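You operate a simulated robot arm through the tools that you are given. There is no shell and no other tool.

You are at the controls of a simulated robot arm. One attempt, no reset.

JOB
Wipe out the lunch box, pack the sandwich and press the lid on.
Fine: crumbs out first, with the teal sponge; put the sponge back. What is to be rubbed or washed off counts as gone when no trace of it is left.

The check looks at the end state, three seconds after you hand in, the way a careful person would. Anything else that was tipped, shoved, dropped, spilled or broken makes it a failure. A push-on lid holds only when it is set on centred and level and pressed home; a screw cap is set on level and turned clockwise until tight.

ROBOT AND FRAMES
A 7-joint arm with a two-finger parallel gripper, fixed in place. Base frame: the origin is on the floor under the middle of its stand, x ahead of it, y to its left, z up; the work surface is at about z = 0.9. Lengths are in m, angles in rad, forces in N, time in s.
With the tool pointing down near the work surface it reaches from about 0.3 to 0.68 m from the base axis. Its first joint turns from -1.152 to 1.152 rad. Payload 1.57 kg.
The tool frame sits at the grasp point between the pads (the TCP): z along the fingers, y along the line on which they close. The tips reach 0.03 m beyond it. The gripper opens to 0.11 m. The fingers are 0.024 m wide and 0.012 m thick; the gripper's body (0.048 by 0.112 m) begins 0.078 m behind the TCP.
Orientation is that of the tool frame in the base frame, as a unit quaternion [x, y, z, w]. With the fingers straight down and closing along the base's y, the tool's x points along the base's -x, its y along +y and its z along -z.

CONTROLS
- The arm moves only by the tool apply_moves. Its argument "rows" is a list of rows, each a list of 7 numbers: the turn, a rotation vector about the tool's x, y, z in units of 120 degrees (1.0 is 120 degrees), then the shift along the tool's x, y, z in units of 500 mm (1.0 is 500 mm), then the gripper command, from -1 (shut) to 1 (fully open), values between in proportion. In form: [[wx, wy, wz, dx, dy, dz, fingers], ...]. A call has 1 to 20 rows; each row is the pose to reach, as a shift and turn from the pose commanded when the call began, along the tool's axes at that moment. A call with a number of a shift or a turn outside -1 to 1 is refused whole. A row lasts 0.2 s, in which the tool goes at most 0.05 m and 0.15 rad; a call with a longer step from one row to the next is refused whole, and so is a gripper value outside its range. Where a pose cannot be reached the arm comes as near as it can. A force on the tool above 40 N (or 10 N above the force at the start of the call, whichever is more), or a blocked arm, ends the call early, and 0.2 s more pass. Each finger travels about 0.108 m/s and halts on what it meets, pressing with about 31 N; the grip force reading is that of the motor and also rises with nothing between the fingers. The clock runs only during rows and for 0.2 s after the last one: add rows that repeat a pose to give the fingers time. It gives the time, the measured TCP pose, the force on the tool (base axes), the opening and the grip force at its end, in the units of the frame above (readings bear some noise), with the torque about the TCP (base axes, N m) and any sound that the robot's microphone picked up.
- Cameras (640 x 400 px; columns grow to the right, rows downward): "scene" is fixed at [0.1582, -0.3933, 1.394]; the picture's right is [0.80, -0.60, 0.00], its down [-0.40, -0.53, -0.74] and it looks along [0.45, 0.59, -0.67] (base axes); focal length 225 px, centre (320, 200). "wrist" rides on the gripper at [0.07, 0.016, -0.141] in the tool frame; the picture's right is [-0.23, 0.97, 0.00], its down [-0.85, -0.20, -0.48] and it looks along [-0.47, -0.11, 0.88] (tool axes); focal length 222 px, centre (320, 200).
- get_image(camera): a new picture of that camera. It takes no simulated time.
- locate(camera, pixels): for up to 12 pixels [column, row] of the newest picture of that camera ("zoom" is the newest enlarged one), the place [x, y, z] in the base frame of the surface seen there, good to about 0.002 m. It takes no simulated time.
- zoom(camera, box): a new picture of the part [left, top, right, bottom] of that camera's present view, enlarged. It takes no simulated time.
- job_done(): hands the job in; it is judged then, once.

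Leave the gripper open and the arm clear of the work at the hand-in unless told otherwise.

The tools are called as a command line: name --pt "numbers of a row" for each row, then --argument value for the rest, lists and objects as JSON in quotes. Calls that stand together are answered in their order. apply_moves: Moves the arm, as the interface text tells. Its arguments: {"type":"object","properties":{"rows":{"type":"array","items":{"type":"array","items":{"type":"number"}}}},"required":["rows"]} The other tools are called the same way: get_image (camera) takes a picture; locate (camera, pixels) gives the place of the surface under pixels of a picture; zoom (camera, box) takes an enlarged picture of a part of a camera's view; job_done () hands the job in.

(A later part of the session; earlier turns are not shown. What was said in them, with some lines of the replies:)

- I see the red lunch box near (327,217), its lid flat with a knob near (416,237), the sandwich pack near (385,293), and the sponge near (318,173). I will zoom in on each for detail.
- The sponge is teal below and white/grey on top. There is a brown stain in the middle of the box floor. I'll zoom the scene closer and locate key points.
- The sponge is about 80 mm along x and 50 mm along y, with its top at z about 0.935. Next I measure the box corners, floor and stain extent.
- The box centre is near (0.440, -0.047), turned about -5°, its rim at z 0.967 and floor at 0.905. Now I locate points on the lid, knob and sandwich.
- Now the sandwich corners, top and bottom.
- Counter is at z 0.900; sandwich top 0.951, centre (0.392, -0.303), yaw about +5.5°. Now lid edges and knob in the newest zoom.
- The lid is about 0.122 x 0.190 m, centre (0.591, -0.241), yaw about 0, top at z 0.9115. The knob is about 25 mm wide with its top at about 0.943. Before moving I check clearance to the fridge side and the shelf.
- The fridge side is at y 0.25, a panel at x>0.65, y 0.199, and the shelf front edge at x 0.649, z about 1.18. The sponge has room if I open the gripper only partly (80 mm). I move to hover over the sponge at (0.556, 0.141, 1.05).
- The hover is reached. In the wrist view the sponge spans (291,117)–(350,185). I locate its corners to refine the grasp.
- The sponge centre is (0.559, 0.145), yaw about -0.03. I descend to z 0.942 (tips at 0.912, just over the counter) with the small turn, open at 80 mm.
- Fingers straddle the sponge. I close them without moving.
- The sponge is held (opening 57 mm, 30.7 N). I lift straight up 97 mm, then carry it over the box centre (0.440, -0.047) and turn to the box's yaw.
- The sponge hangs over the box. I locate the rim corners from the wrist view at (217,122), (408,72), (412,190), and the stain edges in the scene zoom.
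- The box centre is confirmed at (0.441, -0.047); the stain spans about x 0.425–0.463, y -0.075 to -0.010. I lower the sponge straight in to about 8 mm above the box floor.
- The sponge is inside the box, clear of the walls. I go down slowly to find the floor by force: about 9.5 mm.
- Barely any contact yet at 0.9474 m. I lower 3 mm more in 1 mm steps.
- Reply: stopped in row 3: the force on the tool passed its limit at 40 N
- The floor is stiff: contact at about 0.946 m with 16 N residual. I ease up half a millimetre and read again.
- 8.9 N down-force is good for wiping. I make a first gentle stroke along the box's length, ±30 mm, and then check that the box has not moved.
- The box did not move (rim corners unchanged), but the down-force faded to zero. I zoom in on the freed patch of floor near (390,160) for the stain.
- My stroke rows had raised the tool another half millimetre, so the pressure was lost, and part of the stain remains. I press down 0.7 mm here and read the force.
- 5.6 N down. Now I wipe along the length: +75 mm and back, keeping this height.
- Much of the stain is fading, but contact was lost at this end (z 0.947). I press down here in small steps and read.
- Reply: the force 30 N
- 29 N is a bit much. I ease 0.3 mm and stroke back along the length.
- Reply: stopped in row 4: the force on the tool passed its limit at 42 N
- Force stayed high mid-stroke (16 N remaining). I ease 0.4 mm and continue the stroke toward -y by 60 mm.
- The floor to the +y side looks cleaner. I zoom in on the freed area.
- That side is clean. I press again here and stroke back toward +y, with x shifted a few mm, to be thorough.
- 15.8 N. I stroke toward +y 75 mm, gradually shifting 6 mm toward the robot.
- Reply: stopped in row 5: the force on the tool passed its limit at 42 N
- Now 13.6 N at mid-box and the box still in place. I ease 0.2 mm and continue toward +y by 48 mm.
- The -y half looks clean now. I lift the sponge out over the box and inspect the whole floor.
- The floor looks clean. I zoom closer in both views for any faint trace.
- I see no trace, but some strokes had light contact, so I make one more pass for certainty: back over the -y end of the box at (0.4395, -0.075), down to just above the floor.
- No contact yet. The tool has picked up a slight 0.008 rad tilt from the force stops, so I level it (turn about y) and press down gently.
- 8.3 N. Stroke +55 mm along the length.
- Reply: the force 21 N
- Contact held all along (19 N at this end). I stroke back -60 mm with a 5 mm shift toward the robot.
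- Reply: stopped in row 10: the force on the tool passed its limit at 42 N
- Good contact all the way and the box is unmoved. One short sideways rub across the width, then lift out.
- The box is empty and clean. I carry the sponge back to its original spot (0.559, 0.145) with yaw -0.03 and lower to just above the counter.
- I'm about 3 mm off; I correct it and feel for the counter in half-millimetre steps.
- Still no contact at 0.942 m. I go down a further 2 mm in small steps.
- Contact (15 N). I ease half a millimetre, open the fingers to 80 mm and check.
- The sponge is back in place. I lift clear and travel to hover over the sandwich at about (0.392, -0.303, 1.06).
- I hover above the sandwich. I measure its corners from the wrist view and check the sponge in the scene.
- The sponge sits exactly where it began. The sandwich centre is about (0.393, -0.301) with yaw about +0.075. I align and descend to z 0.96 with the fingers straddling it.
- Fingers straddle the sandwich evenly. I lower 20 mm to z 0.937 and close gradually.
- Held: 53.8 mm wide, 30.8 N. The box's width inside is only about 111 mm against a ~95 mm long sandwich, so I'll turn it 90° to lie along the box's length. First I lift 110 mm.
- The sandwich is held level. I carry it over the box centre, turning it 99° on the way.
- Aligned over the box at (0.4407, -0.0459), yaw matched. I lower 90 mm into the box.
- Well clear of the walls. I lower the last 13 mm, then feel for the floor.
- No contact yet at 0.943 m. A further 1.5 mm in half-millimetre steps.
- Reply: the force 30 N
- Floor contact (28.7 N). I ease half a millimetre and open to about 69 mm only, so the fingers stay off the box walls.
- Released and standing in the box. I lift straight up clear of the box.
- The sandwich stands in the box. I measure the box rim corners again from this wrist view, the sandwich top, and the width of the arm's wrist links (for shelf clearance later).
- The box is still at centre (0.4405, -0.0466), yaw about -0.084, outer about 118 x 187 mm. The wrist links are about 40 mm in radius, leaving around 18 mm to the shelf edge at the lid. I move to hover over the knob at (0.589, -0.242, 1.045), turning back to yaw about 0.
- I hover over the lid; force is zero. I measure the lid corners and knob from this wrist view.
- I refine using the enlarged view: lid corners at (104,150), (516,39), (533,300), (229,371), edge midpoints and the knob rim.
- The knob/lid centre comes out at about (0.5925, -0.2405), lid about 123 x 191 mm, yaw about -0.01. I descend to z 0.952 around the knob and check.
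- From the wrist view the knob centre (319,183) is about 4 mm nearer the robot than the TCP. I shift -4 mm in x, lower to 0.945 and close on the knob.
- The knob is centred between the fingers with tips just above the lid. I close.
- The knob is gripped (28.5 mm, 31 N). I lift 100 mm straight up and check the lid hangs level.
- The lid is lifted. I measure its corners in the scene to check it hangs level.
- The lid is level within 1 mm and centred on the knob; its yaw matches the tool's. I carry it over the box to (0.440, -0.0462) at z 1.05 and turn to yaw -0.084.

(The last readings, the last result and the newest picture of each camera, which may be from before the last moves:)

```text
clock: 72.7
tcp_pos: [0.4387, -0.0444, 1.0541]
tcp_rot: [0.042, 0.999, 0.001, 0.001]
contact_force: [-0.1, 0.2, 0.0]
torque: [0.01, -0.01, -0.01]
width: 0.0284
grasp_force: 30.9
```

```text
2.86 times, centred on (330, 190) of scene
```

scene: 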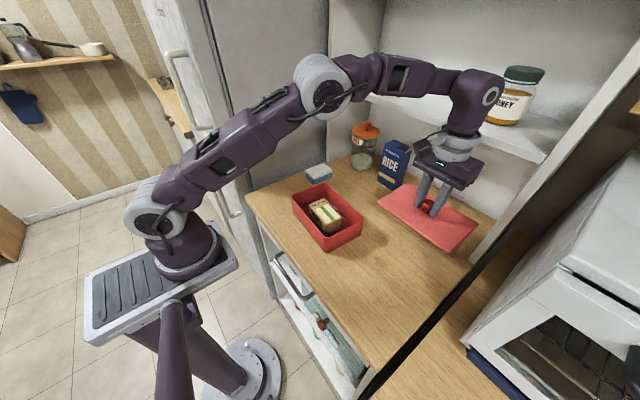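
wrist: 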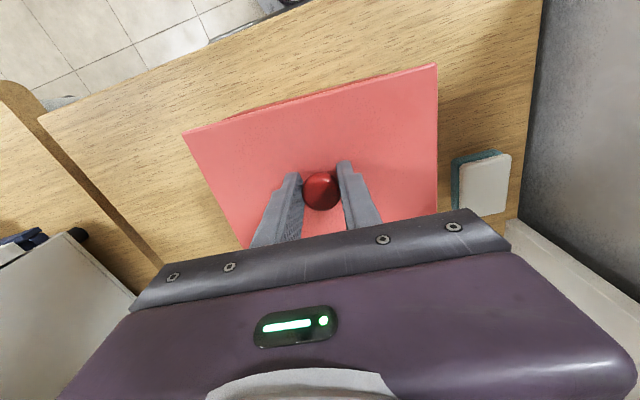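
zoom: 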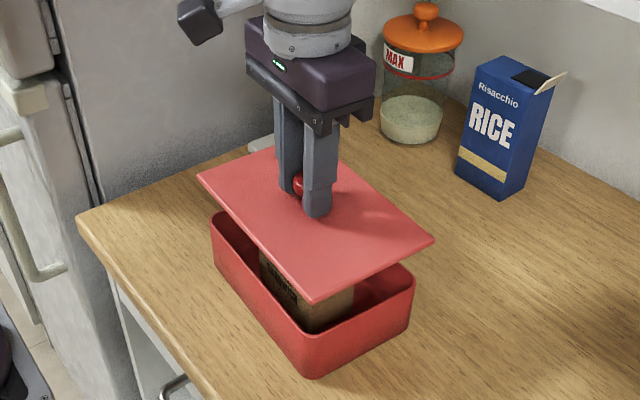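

Now at (0.4387, -0.0444). I correct 1–2 mm and lower to about 9 mm above the rim, then check alignment in both views.

apply_moves --pt "0 0 0 -0.0029 -0.0034 0.02 -1" --pt "0 0 0 -0.0029 -0.0034 0.045 -1" --pt "0 0 0 -0.0029 -0.0034 0.064 -1" --pt "0 0 0 -0.0029 -0.0034 0.064 -1" --pt "0 0 0 -0.0029 -0.0034 0.064 -1"

get_image --camera "wrist"

zoom --camera "scene" --box '[280, 165, 376, 255]'

```text
clock: 73.9
tcp_pos: [0.4408, -0.0453, 1.0233]
tcp_rot: [0.042, 0.999, 0.001, 0.001]
contact_force: [0.8, 0.7, -0.4]
torque: [0.03, 0.0, -0.04]
width: 0.0287
grasp_force: 30.8
```

```text
taken
```

wrist: 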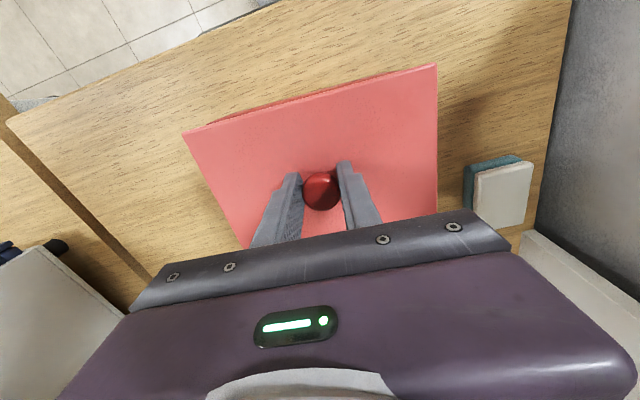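

```text
4.44 times, centred on (328, 210) of scene
```

zoom: 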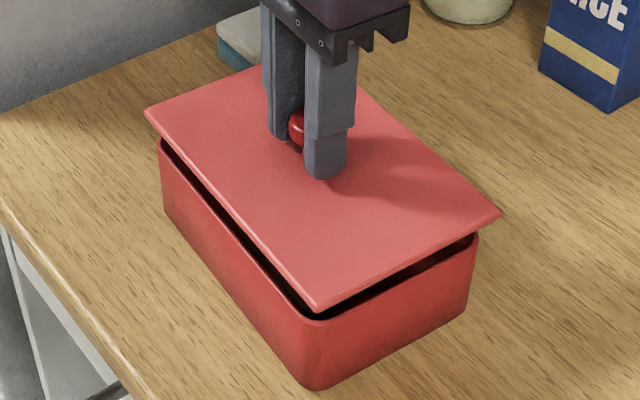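

I locate lid and box-rim corners in this zoom to compare their alignment.

locate --camera "zoom" --pixels '[[150, 112], [258, 68], [496, 211], [316, 302], [230, 207], [410, 258], [430, 145], [302, 314], [476, 240], [161, 143], [320, 375], [470, 290]]'

zoom --camera "scene" --box '[305, 205, 375, 255]'

```text
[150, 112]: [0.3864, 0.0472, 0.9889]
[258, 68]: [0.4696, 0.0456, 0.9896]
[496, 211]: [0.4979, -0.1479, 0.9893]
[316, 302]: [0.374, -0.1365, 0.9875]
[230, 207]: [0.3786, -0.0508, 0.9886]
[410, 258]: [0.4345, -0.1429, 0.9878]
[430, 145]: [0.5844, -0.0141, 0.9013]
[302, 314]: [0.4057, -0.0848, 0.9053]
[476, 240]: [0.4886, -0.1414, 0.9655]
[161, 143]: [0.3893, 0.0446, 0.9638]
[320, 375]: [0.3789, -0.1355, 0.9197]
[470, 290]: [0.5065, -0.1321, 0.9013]
```

```text
8.00 times, centred on (340, 230) of scene
```

zoom: 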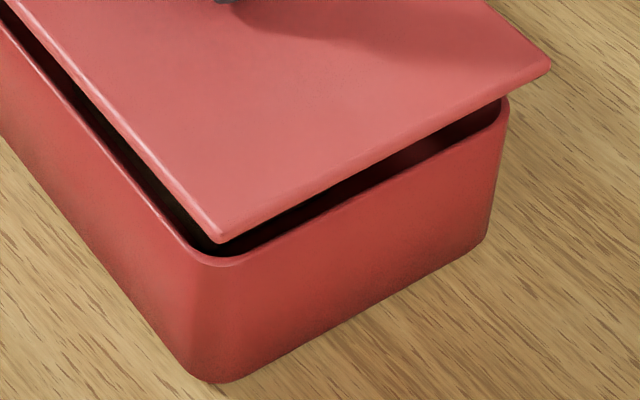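

The lid is a thin plate with a plug beneath. I compare edges closely: the lid's front edge and right edge versus the box rim's front and right edges in this 8x view.

locate --camera "zoom" --pixels '[[100, 97], [150, 157], [60, 48], [100, 165], [60, 115], [150, 220], [300, 193], [400, 143], [350, 168], [300, 232], [400, 178], [460, 145]]'

```text
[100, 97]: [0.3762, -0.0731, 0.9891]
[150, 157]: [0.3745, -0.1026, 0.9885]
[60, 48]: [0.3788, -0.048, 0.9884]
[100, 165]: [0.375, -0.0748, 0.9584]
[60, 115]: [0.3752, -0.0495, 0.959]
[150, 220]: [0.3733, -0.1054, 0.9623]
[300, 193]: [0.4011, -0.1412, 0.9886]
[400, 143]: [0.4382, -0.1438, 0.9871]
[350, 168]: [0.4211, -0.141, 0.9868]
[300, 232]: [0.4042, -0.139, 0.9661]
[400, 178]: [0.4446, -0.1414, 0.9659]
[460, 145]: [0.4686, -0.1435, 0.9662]
```

In y the overhang is about 2 mm, as it should be. For x I need a better look: I zoom on the front edge in the wrist view, where a thin dark red strip shows below the lid near (300,100).

zoom --camera "wrist" --box '[175, 55, 335, 155]'

zoom --camera "wrist" --box '[330, 50, 460, 130]'

zoom --camera "scene" --box '[280, 165, 350, 225]'

```text
4.00 times, centred on (255, 105) of wrist
```

zoom: 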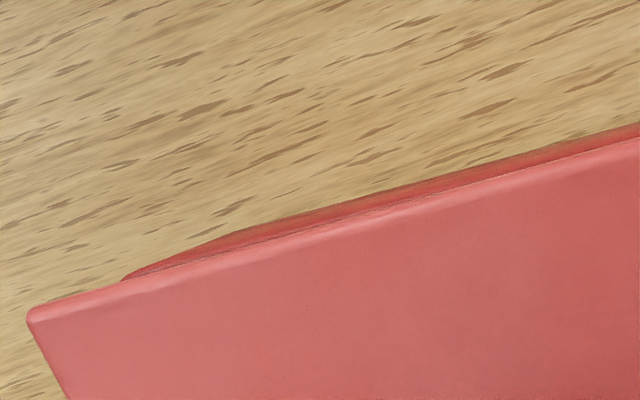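

```text
4.92 times, centred on (395, 90) of wrist
```

zoom: 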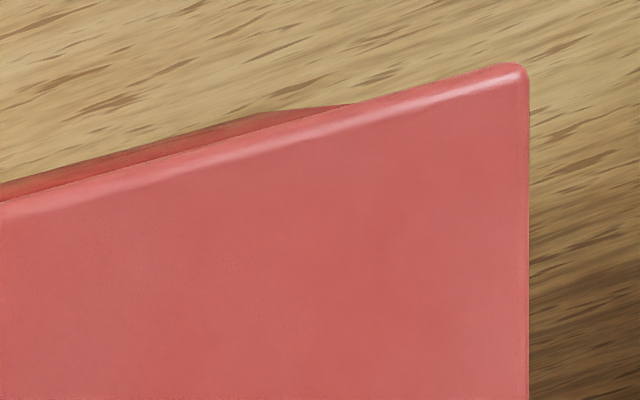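

```text
6.67 times, centred on (315, 195) of scene
```

zoom: 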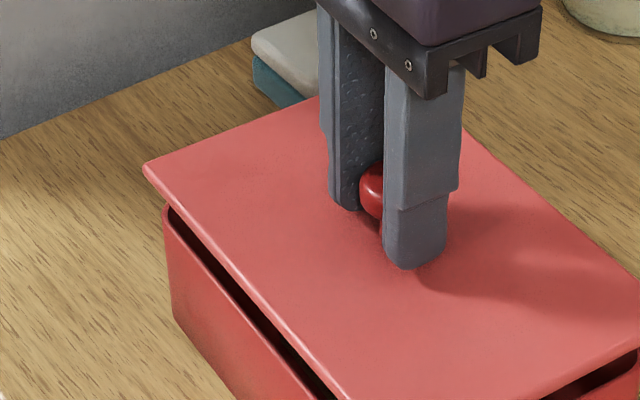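

A sliver of the box's front wall shows ahead of the lid edge. I zoom tighter there and locate points on the sliver and on the lid edge to get the x offset.

zoom --camera "wrist" --box '[270, 75, 350, 125]'

```text
8.00 times, centred on (310, 100) of wrist
```

zoom: 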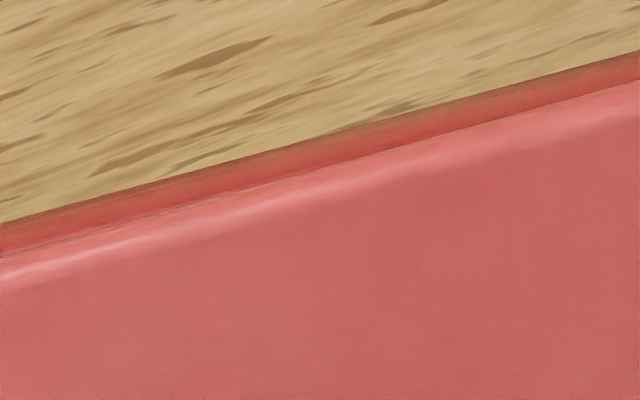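

locate --camera "zoom" --pixels '[[320, 143], [320, 150], [320, 158], [320, 164], [320, 172], [320, 180], [160, 190], [160, 205], [160, 222], [500, 95], [500, 108], [500, 125]]'

```text
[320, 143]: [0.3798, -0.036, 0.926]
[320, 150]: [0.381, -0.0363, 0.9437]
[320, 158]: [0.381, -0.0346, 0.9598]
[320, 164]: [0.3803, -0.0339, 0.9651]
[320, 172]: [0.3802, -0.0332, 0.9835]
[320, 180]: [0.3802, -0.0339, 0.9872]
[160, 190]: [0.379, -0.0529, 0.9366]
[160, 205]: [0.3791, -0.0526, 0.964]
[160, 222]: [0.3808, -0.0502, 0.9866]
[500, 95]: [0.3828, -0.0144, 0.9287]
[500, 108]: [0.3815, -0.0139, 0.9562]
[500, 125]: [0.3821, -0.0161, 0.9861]
```

The lid's front overhang is about 0.9 mm, a little under the expected ~2 mm, so I shift the lid 1 mm toward the robot and lower 8 mm to just above plug contact.

apply_moves --pt "0 0 0 0.002 0 0 -1" --pt "0 0 0 0.002 0 0.008 -1" --pt "0 0 0 0.002 0 0.014 -1" --pt "0 0 0 0.002 0 0.016 -1" --pt "0 0 0 0.002 0 0.016 -1"

zoom --camera "scene" --box '[280, 165, 376, 255]'

zoom --camera "wrist" --box '[270, 75, 350, 125]'

```text
clock: 75.1
tcp_pos: [0.439, -0.0477, 1.0148]
tcp_rot: [0.043, 0.999, 0.001, 0.001]
contact_force: [0.2, -0.2, -0.9]
torque: [-0.02, -0.04, 0.04]
width: 0.0285
grasp_force: 31.2
```

```text
4.44 times, centred on (328, 210) of scene
```

zoom: 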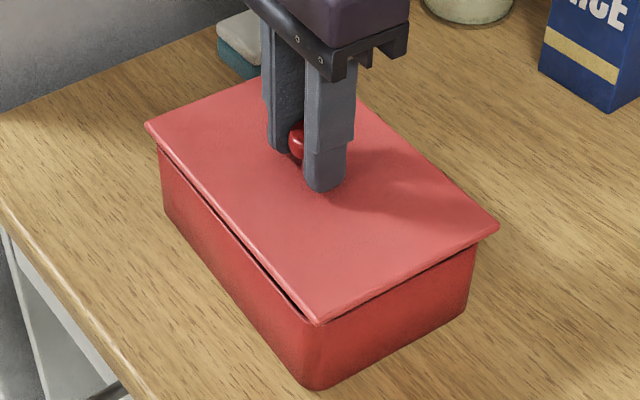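

```text
8.00 times, centred on (310, 100) of wrist
```

zoom: 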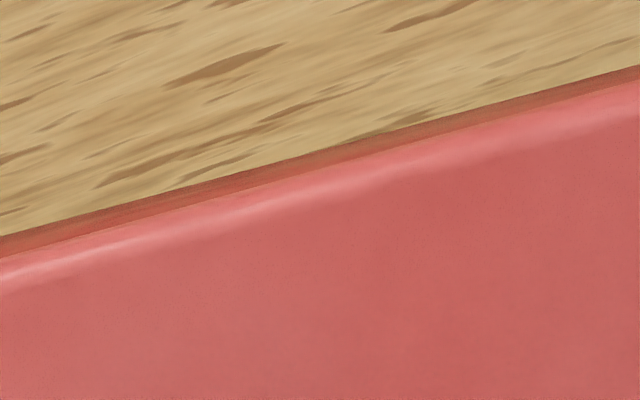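

Now 8 mm plate gap, plug just above the rim. I locate edges again: front and right sides in an 8x scene view.

zoom --camera "scene" --box '[305, 205, 375, 255]'

```text
8.00 times, centred on (340, 230) of scene
```

zoom: 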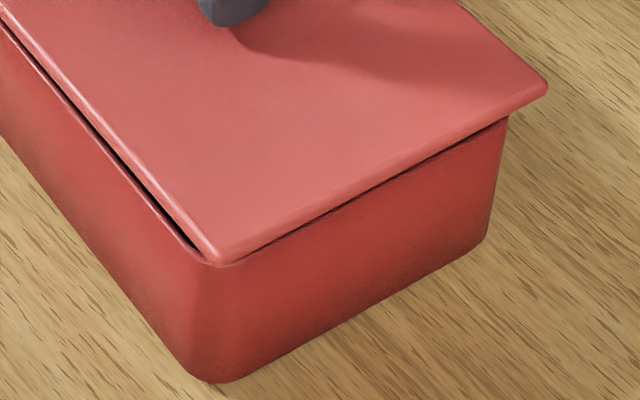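

The front shows a visible gap while the right side shows almost none, so I zoom tighter on each edge to compare.

zoom --camera "scene" --box '[335, 225, 359, 240]'

zoom --camera "scene" --box '[303, 208, 327, 223]'

zoom --camera "scene" --box '[285, 188, 309, 203]'

```text
16.00 times, centred on (347, 232) of scene
```

zoom: 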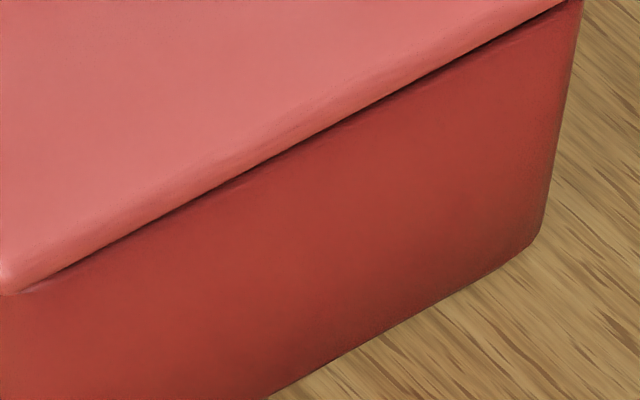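

```text
16.00 times, centred on (315, 216) of scene
```

zoom: 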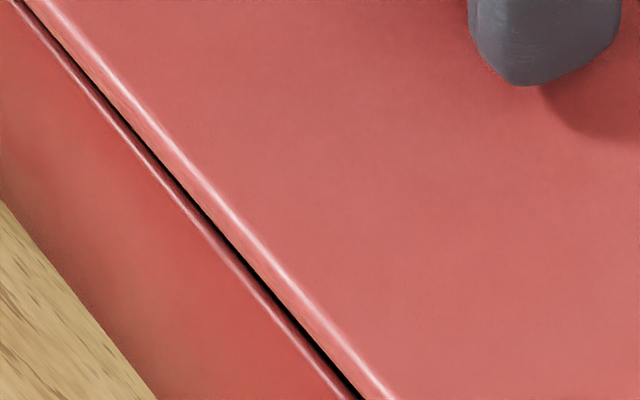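

```text
16.00 times, centred on (297, 196) of scene
```

zoom: 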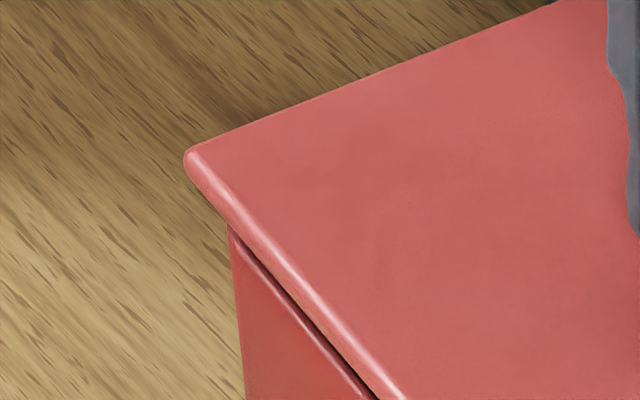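

Comparing silhouettes left and right of the box, the lid is about 1.5–2 mm too far to the right in the picture. I shift it 1.2 mm toward the robot and 1 mm toward +y, without lowering, and look again.

apply_moves --pt "0 0 0 0.0024 0.002 0 -1" --pt "0 0 0 0.0024 0.002 0 -1" --pt "0 0 0 0.0024 0.002 0 -1"

zoom --camera "scene" --box '[335, 210, 375, 235]'

zoom --camera "scene" --box '[303, 208, 327, 223]'

zoom --camera "scene" --box '[285, 188, 309, 203]'

zoom --camera "wrist" --box '[270, 75, 350, 125]'

```text
clock: 75.9
tcp_pos: [0.4371, -0.0464, 1.0138]
tcp_rot: [0.043, 0.999, 0.001, 0.001]
contact_force: [0.1, -1.2, -0.3]
torque: [-0.01, -0.02, -0.02]
width: 0.0289
grasp_force: 30.9
```

```text
16.00 times, centred on (355, 222) of scene
```

zoom: 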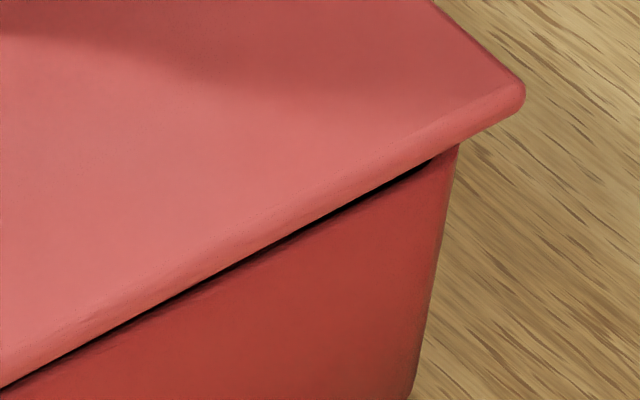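

```text
16.00 times, centred on (315, 216) of scene
```

zoom: 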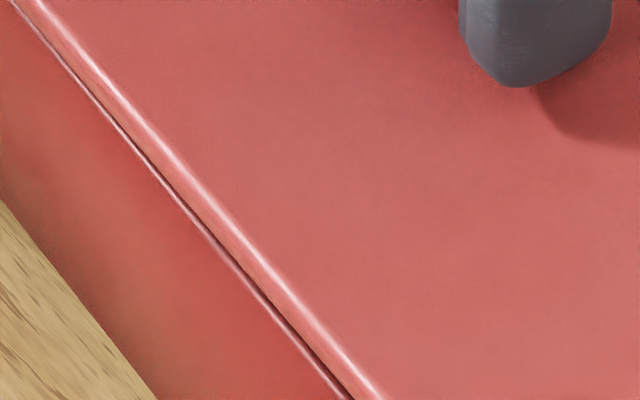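

```text
16.00 times, centred on (297, 196) of scene
```

zoom: 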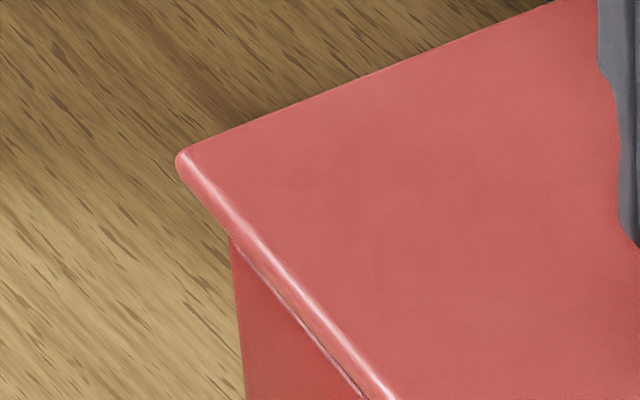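

```text
8.00 times, centred on (310, 100) of wrist
```

zoom: 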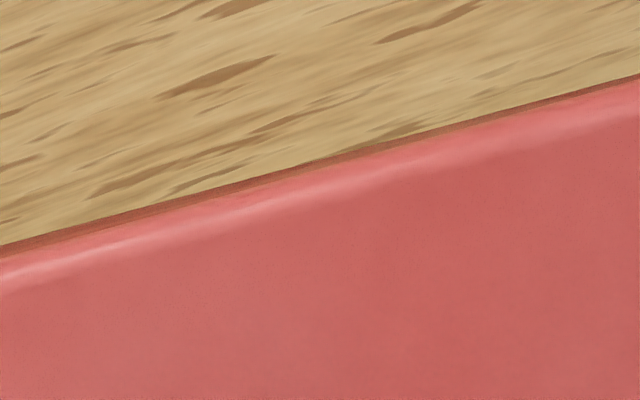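

Left and right overhangs are now equal (8.6 vs 8.9 mm at the silhouettes) and the front gap nearly closed. I nudge 0.6 mm to +y and lower in half-millimetre steps, watching the force.

apply_moves --pt "0 0 0 0 0.0012 0.001 -1" --pt "0 0 0 0 0.0012 0.002 -1" --pt "0 0 0 0 0.0012 0.003 -1" --pt "0 0 0 0 0.0012 0.004 -1" --pt "0 0 0 0 0.0012 0.004 -1"

```text
clock: 77.1
tcp_pos: [0.4375, -0.0449, 1.0115]
tcp_rot: [0.042, 0.999, 0.001, 0.001]
contact_force: [0.1, -0.1, -0.8]
torque: [-0.01, -0.01, -0.01]
width: 0.0286
grasp_force: 31.0
```

No contact at 1.0115. I go another 2 mm in half-millimetre steps.

apply_moves --pt "0 0 0 0 0 0.001 -1" --pt "0 0 0 0 0 0.002 -1" --pt "0 0 0 0 0 0.003 -1" --pt "0 0 0 0 0 0.004 -1" --pt "0 0 0 0 0 0.004 -1"

```text
clock: 78.3
tcp_pos: [0.4391, -0.0446, 1.0097]
tcp_rot: [0.043, 0.999, 0.0, 0.001]
contact_force: [0.6, -0.9, -0.9]
torque: [0.05, -0.05, 0.01]
width: 0.0285
grasp_force: 30.7
```

Still free at 1.0097, so the plug seems to be entering. Another 2 mm.

apply_moves --pt "0 0 0 0 0 0.001 -1" --pt "0 0 0 0 0 0.002 -1" --pt "0 0 0 0 0 0.003 -1" --pt "0 0 0 0 0 0.004 -1" --pt "0 0 0 0 0 0.004 -1"

zoom --camera "scene" --box '[280, 165, 376, 255]'

```text
clock: 79.5
tcp_pos: [0.4391, -0.046, 1.0074]
tcp_rot: [0.042, 0.999, 0.001, 0.001]
contact_force: [-0.2, 0.2, -0.3]
torque: [-0.01, 0.02, -0.02]
width: 0.0285
grasp_force: 30.5
```

```text
4.44 times, centred on (328, 210) of scene
```

zoom: 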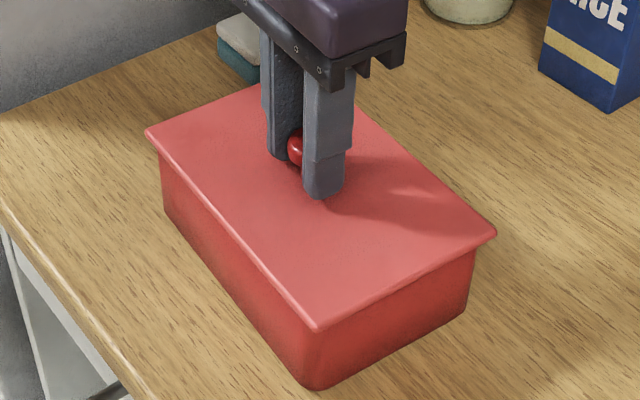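

The gap has visually closed with no side force. I continue down in half-millimetre steps until it bears.

apply_moves --pt "0 0 0 0 0 0.001 -1" --pt "0 0 0 0 0 0.002 -1" --pt "0 0 0 0 0 0.003 -1" --pt "0 0 0 0 0 0.004 -1" --pt "0 0 0 0 0 0.004 -1"

```text
clock: 80.7
tcp_pos: [0.4392, -0.0461, 1.0064]
tcp_rot: [0.042, 0.999, 0.0, 0.002]
contact_force: [-9.7, -6.0, 33.8]
torque: [-0.16, -0.04, -0.06]
width: 0.0285
grasp_force: 31.0
heard: snap
```

I heard a snap and read 34 N: the lid seems to have gone home. I ease off the force slightly and look at the lid seat all round.

apply_moves --pt "0 0 0 0 0 -0.001 -1" --pt "0 0 0 0 0 -0.001 -1"

zoom --camera "scene" --box '[280, 165, 376, 255]'

zoom --camera "scene" --box '[305, 205, 375, 255]'

```text
clock: 81.3
tcp_pos: [0.4391, -0.0467, 1.0061]
tcp_rot: [0.042, 0.999, 0.002, 0.001]
contact_force: [-2.7, -9.6, 16.6]
torque: [-0.23, -0.19, -0.14]
width: 0.0285
grasp_force: 31.1
```

```text
4.44 times, centred on (328, 210) of scene
```

zoom: 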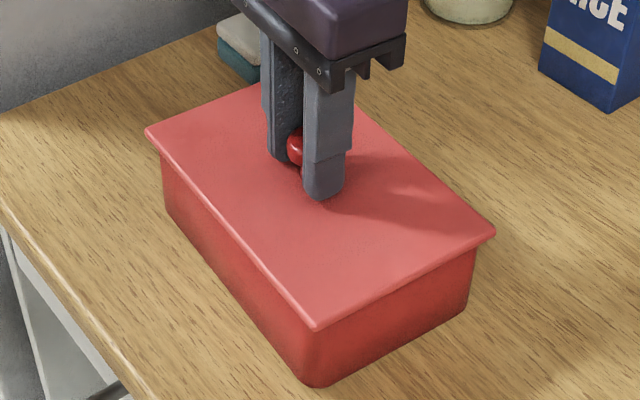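

```text
8.00 times, centred on (340, 230) of scene
```

zoom: 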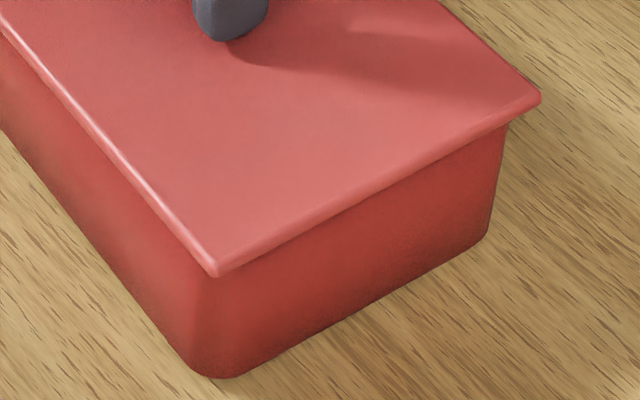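

It sits flush. I open the fingers and then measure whether the lid is level and home.

apply_moves --pt "0 0 0 0 0 -0.001 -0.5" --pt "0 0 0 0 0 -0.001 -0.2" --pt "0 0 0 0 0 -0.001 0.1" --pt "0 0 0 0 0 -0.001 0.3" --pt "0 0 0 0 0 -0.001 0.3"

zoom --camera "scene" --box '[280, 165, 376, 255]'

```text
clock: 82.5
tcp_pos: [0.4385, -0.0445, 1.0068]
tcp_rot: [0.041, 0.999, 0.001, 0.001]
contact_force: [0.1, 0.4, -0.2]
torque: [0.0, -0.01, -0.02]
width: 0.0716
grasp_force: 0.1
```

```text
4.44 times, centred on (328, 210) of scene
```

zoom: 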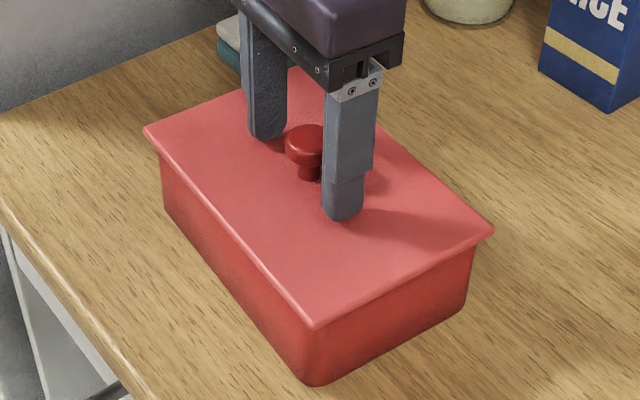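

The knob is free. I lift straight up 80 mm and look from above.

apply_moves --pt "0 0 0 0 0 -0.02 0.3" --pt "0 0 0 0 0 -0.07 0.3" --pt "0 0 0 0 0 -0.12 0.3" --pt "0 0 0 0 0 -0.16 0.3" --pt "0 0 0 0 0 -0.16 0.3"

get_image --camera "wrist"

zoom --camera "scene" --box '[280, 165, 376, 255]'

```text
clock: 83.7
tcp_pos: [0.4398, -0.0446, 1.0873]
tcp_rot: [0.042, 0.999, 0.001, 0.001]
contact_force: [0.1, -0.3, -0.7]
torque: [0.01, 0.02, 0.02]
width: 0.0712
grasp_force: 0.1
```

```text
taken
```

wrist: 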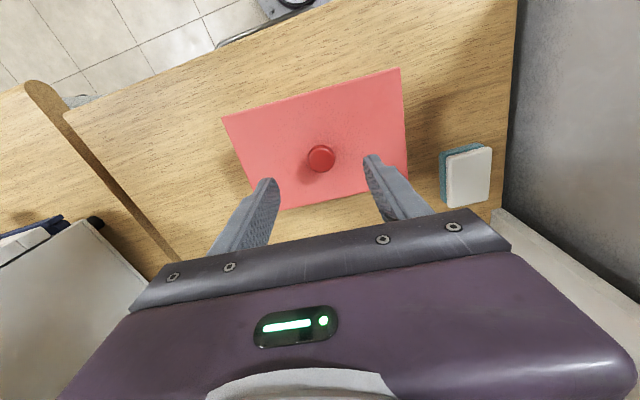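

```text
4.44 times, centred on (328, 210) of scene
```

zoom: 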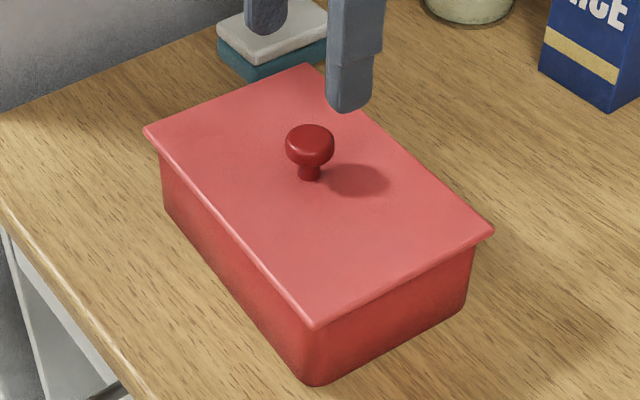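

I measure lid height at the corners, edges and middle to check it is level and home.

locate --camera "zoom" --pixels '[[155, 133], [304, 70], [484, 230], [316, 320], [230, 100], [400, 150], [400, 275], [230, 225], [260, 180], [400, 220], [240, 130], [320, 270]]'

locate --camera "wrist" --pixels '[[228, 120], [396, 74], [403, 170], [262, 195], [315, 97], [360, 130], [270, 130], [330, 185]]'

```text
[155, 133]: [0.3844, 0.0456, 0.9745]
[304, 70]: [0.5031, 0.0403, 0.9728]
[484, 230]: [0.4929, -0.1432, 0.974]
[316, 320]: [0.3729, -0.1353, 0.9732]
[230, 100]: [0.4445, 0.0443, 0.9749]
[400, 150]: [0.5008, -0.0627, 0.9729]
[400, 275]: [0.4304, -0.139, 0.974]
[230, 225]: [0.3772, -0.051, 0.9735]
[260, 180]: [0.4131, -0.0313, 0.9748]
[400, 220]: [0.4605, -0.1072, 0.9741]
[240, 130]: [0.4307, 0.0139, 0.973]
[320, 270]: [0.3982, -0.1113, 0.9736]
```

```text
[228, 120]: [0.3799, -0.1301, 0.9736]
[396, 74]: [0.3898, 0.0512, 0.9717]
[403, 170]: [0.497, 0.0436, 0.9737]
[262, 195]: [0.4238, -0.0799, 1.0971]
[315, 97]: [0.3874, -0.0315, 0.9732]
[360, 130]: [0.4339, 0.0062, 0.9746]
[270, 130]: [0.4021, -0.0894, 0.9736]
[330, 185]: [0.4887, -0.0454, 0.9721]
```

All points read z 0.972–0.975, so the lid is level. I look closely at the seam on the visible sides.

zoom --camera "scene" --box '[285, 190, 327, 240]'

zoom --camera "scene" --box '[320, 210, 370, 245]'

```text
8.00 times, centred on (306, 215) of scene
```

zoom: 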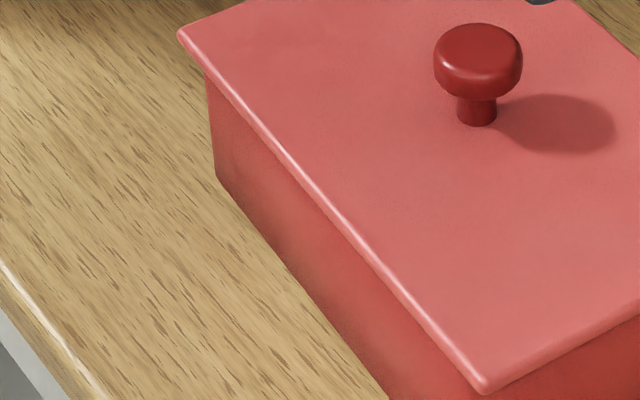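

```text
11.43 times, centred on (345, 228) of scene
```

zoom: 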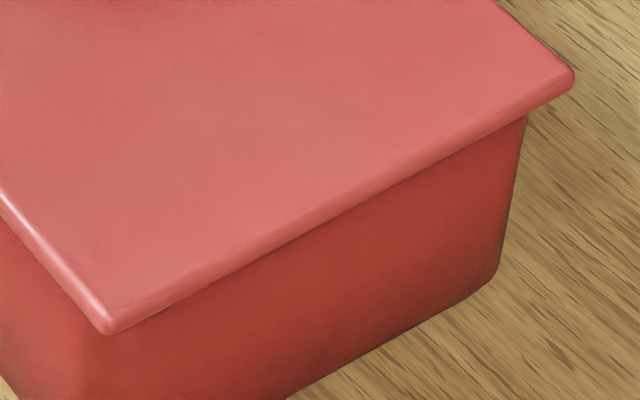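

No gap anywhere. For certainty that it is pressed home, I close the fingers and press lightly on the knob top, which sits right under the TCP (at (320,157) as predicted).

apply_moves --pt "0 0 0 0 0 0 -0.3" --pt "0 0 0 0 0 0 -1" --pt "0 0 0 0 0 0.03 -1" --pt "0 0 0 0 0 0.06 -1" --pt "0 0 0 0 0 0.085 -1" --pt "0 0 0 0 0 0.098 -1" --pt "0 0 0 0 0 0.098 -1"

zoom --camera "scene" --box '[280, 150, 376, 240]'

```text
clock: 85.3
tcp_pos: [0.4374, -0.046, 1.0371]
tcp_rot: [0.042, 0.999, 0.001, 0.0]
contact_force: [-0.4, -0.5, 0.1]
torque: [0.01, -0.01, 0.02]
width: 0.0001
grasp_force: 20.8
```

```text
4.44 times, centred on (328, 195) of scene
```

zoom: 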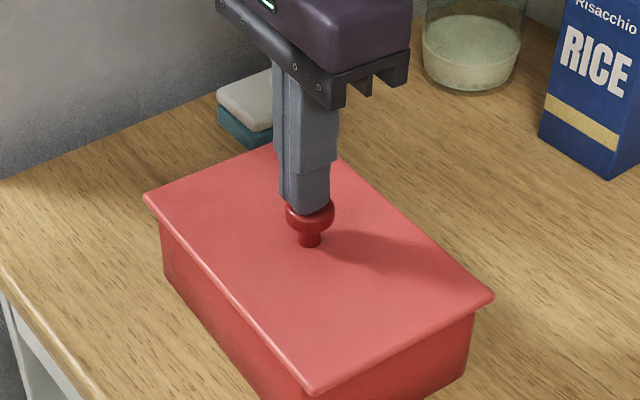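

The closed fingertips are centred just above the knob. I press down in half-millimetre steps until the force rises.

apply_moves --pt "0 0 0 0 0 0.002 -1" --pt "0 0 0 0 0 0.004 -1" --pt "0 0 0 0 0 0.005 -1" --pt "0 0 0 0 0 0.006 -1" --pt "0 0 0 0 0 0.007 -1" --pt "0 0 0 0 0 0.008 -1" --pt "0 0 0 0 0 0.009 -1" --pt "0 0 0 0 0 0.01 -1" --pt "0 0 0 0 0 0.01 -1"

```text
clock: 87.3
tcp_pos: [0.4393, -0.0459, 1.0338]
tcp_rot: [0.041, 0.999, 0.001, 0.002]
contact_force: [2.3, 2.0, 7.7]
torque: [0.05, -0.07, -0.03]
width: 0.0
grasp_force: 21.9
```

Contact at 1.034 with 8 N. I press up to about 30 N in quarter-millimetre steps.

apply_moves --pt "0 0 0 0 0 0.0006 -1" --pt "0 0 0 0 0 0.0012 -1" --pt "0 0 0 0 0 0.0018 -1" --pt "0 0 0 0 0 0.0018 -1"

```text
clock: 88.3
tcp_pos: [0.4396, -0.0456, 1.0338]
tcp_rot: [0.043, 0.999, 0.0, 0.001]
contact_force: [-0.2, 5.1, 17.5]
torque: [0.13, 0.03, 0.04]
width: 0.0
grasp_force: 21.1
```

apply_moves --pt "0 0 0 0 0 0.0006 -1" --pt "0 0 0 0 0 0.0012 -1" --pt "0 0 0 0 0 0.0018 -1" --pt "0 0 0 0 0 0.0018 -1"

```text
clock: 88.9
tcp_pos: [0.4379, -0.046, 1.0344]
tcp_rot: [0.042, 0.999, -0.001, 0.003]
contact_force: [-6.0, 1.0, 16.0]
torque: [0.07, 0.19, 0.0]
width: 0.0
grasp_force: 21.9
stopped in row 2: the force on the tool passed its limit at 43 N (the readings are from after the stop); the commanded pose is now the measured one
```

It held firm up to 43 N with no further travel: the lid is home. I lift straight up, open the gripper and retreat to a clear pose.

apply_moves --pt "0 0 0 0 0 -0.02 -1" --pt "0 0 0 0 0 -0.08 -1" --pt "0 0 0 0 0 -0.16 -0.5" --pt "0 0 0 0 0 -0.24 0.2" --pt "0 0 0 0 0 -0.31 1" --pt "0 0 0 0.04 0 -0.36 1" --pt "0 0 0 0.08 0 -0.36 1" --pt "0 0 0 0.08 0 -0.36 1"

get_image --camera "scene"

get_image --camera "wrist"

```text
clock: 90.7
tcp_pos: [0.3985, -0.0394, 1.2116]
tcp_rot: [0.042, 0.999, 0.0, 0.003]
contact_force: [0.3, -0.3, 0.6]
torque: [-0.02, -0.05, -0.01]
width: 0.1103
grasp_force: 0.1
```

```text
taken
```

scene: 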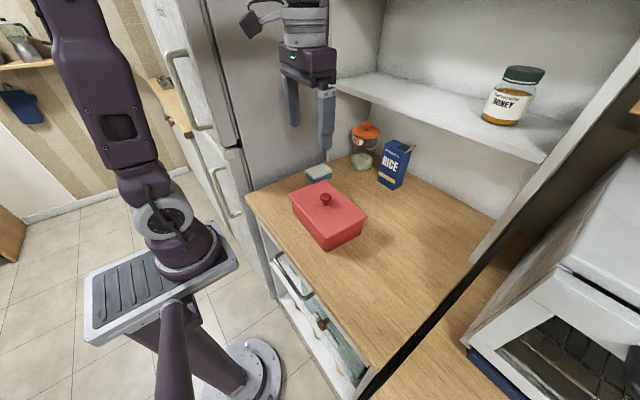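

```text
taken
```

wrist: 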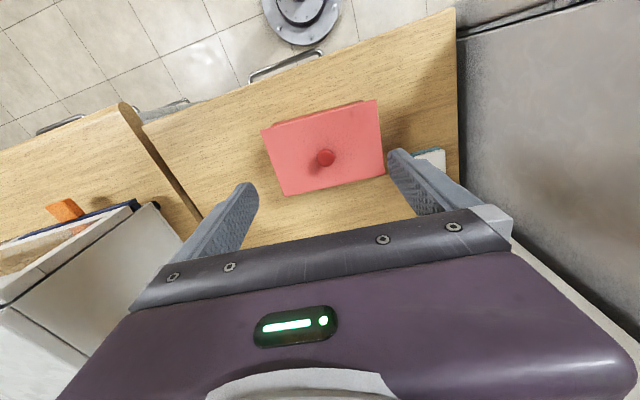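

The arm is clear with the gripper open. One last close look at the closed box and the sponge before handing in.

zoom --camera "scene" --box '[270, 140, 420, 260]'

zoom --camera "wrist" --box '[240, 80, 460, 220]'

```text
3.33 times, centred on (345, 200) of scene
```

zoom: 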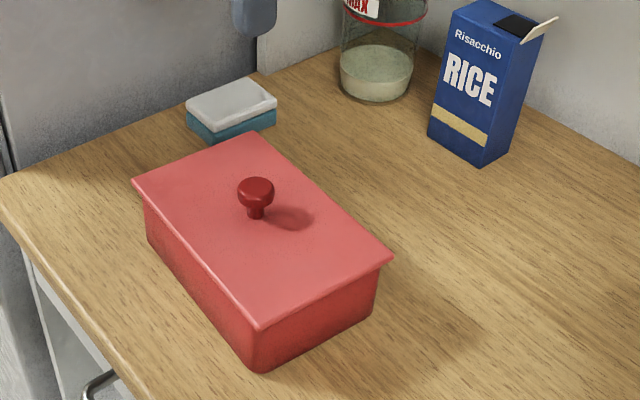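

```text
2.86 times, centred on (350, 150) of wrist
```

zoom: 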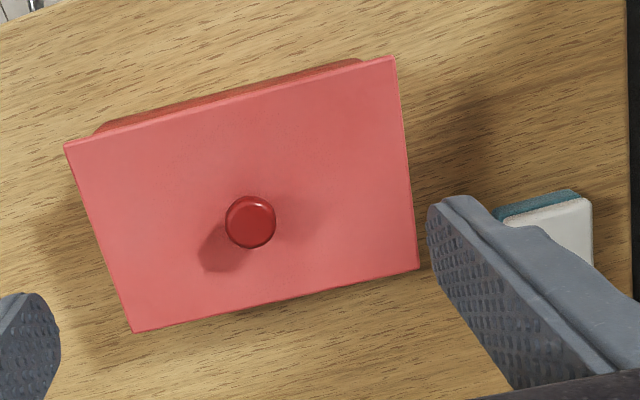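

The box was wiped clean, the sandwich is inside, the lid is snapped on level, the sponge is back in its place, and everything else is undisturbed. The gripper is open and clear, so I hand in.

job_done

```text
The job is handed in.
```

The lunch box is wiped clean, the sandwich is packed in it, and the lid is pressed on. I've handed the job in; no verdict has come back yet.

- **Wiping:** I rubbed the box floor with the teal sponge in several passes. In the last close-up views I could see no trace of the stain.
- **Sponge:** It is back where it started; its corners line up with the first picture.
- **Sandwich:** It stands upright along the length of the box, a little below the rim.
- **Lid:** It went on with a snap and is level to within about 1.5 mm. It did not move further when I pressed the knob with just over 40 N, and no gap shows on the sides I could see. The back and left seams were out of view.
- **Everything else:** The box stayed in place on the counter, and nothing else looked disturbed in the final picture. The arm is clear with the gripper open.
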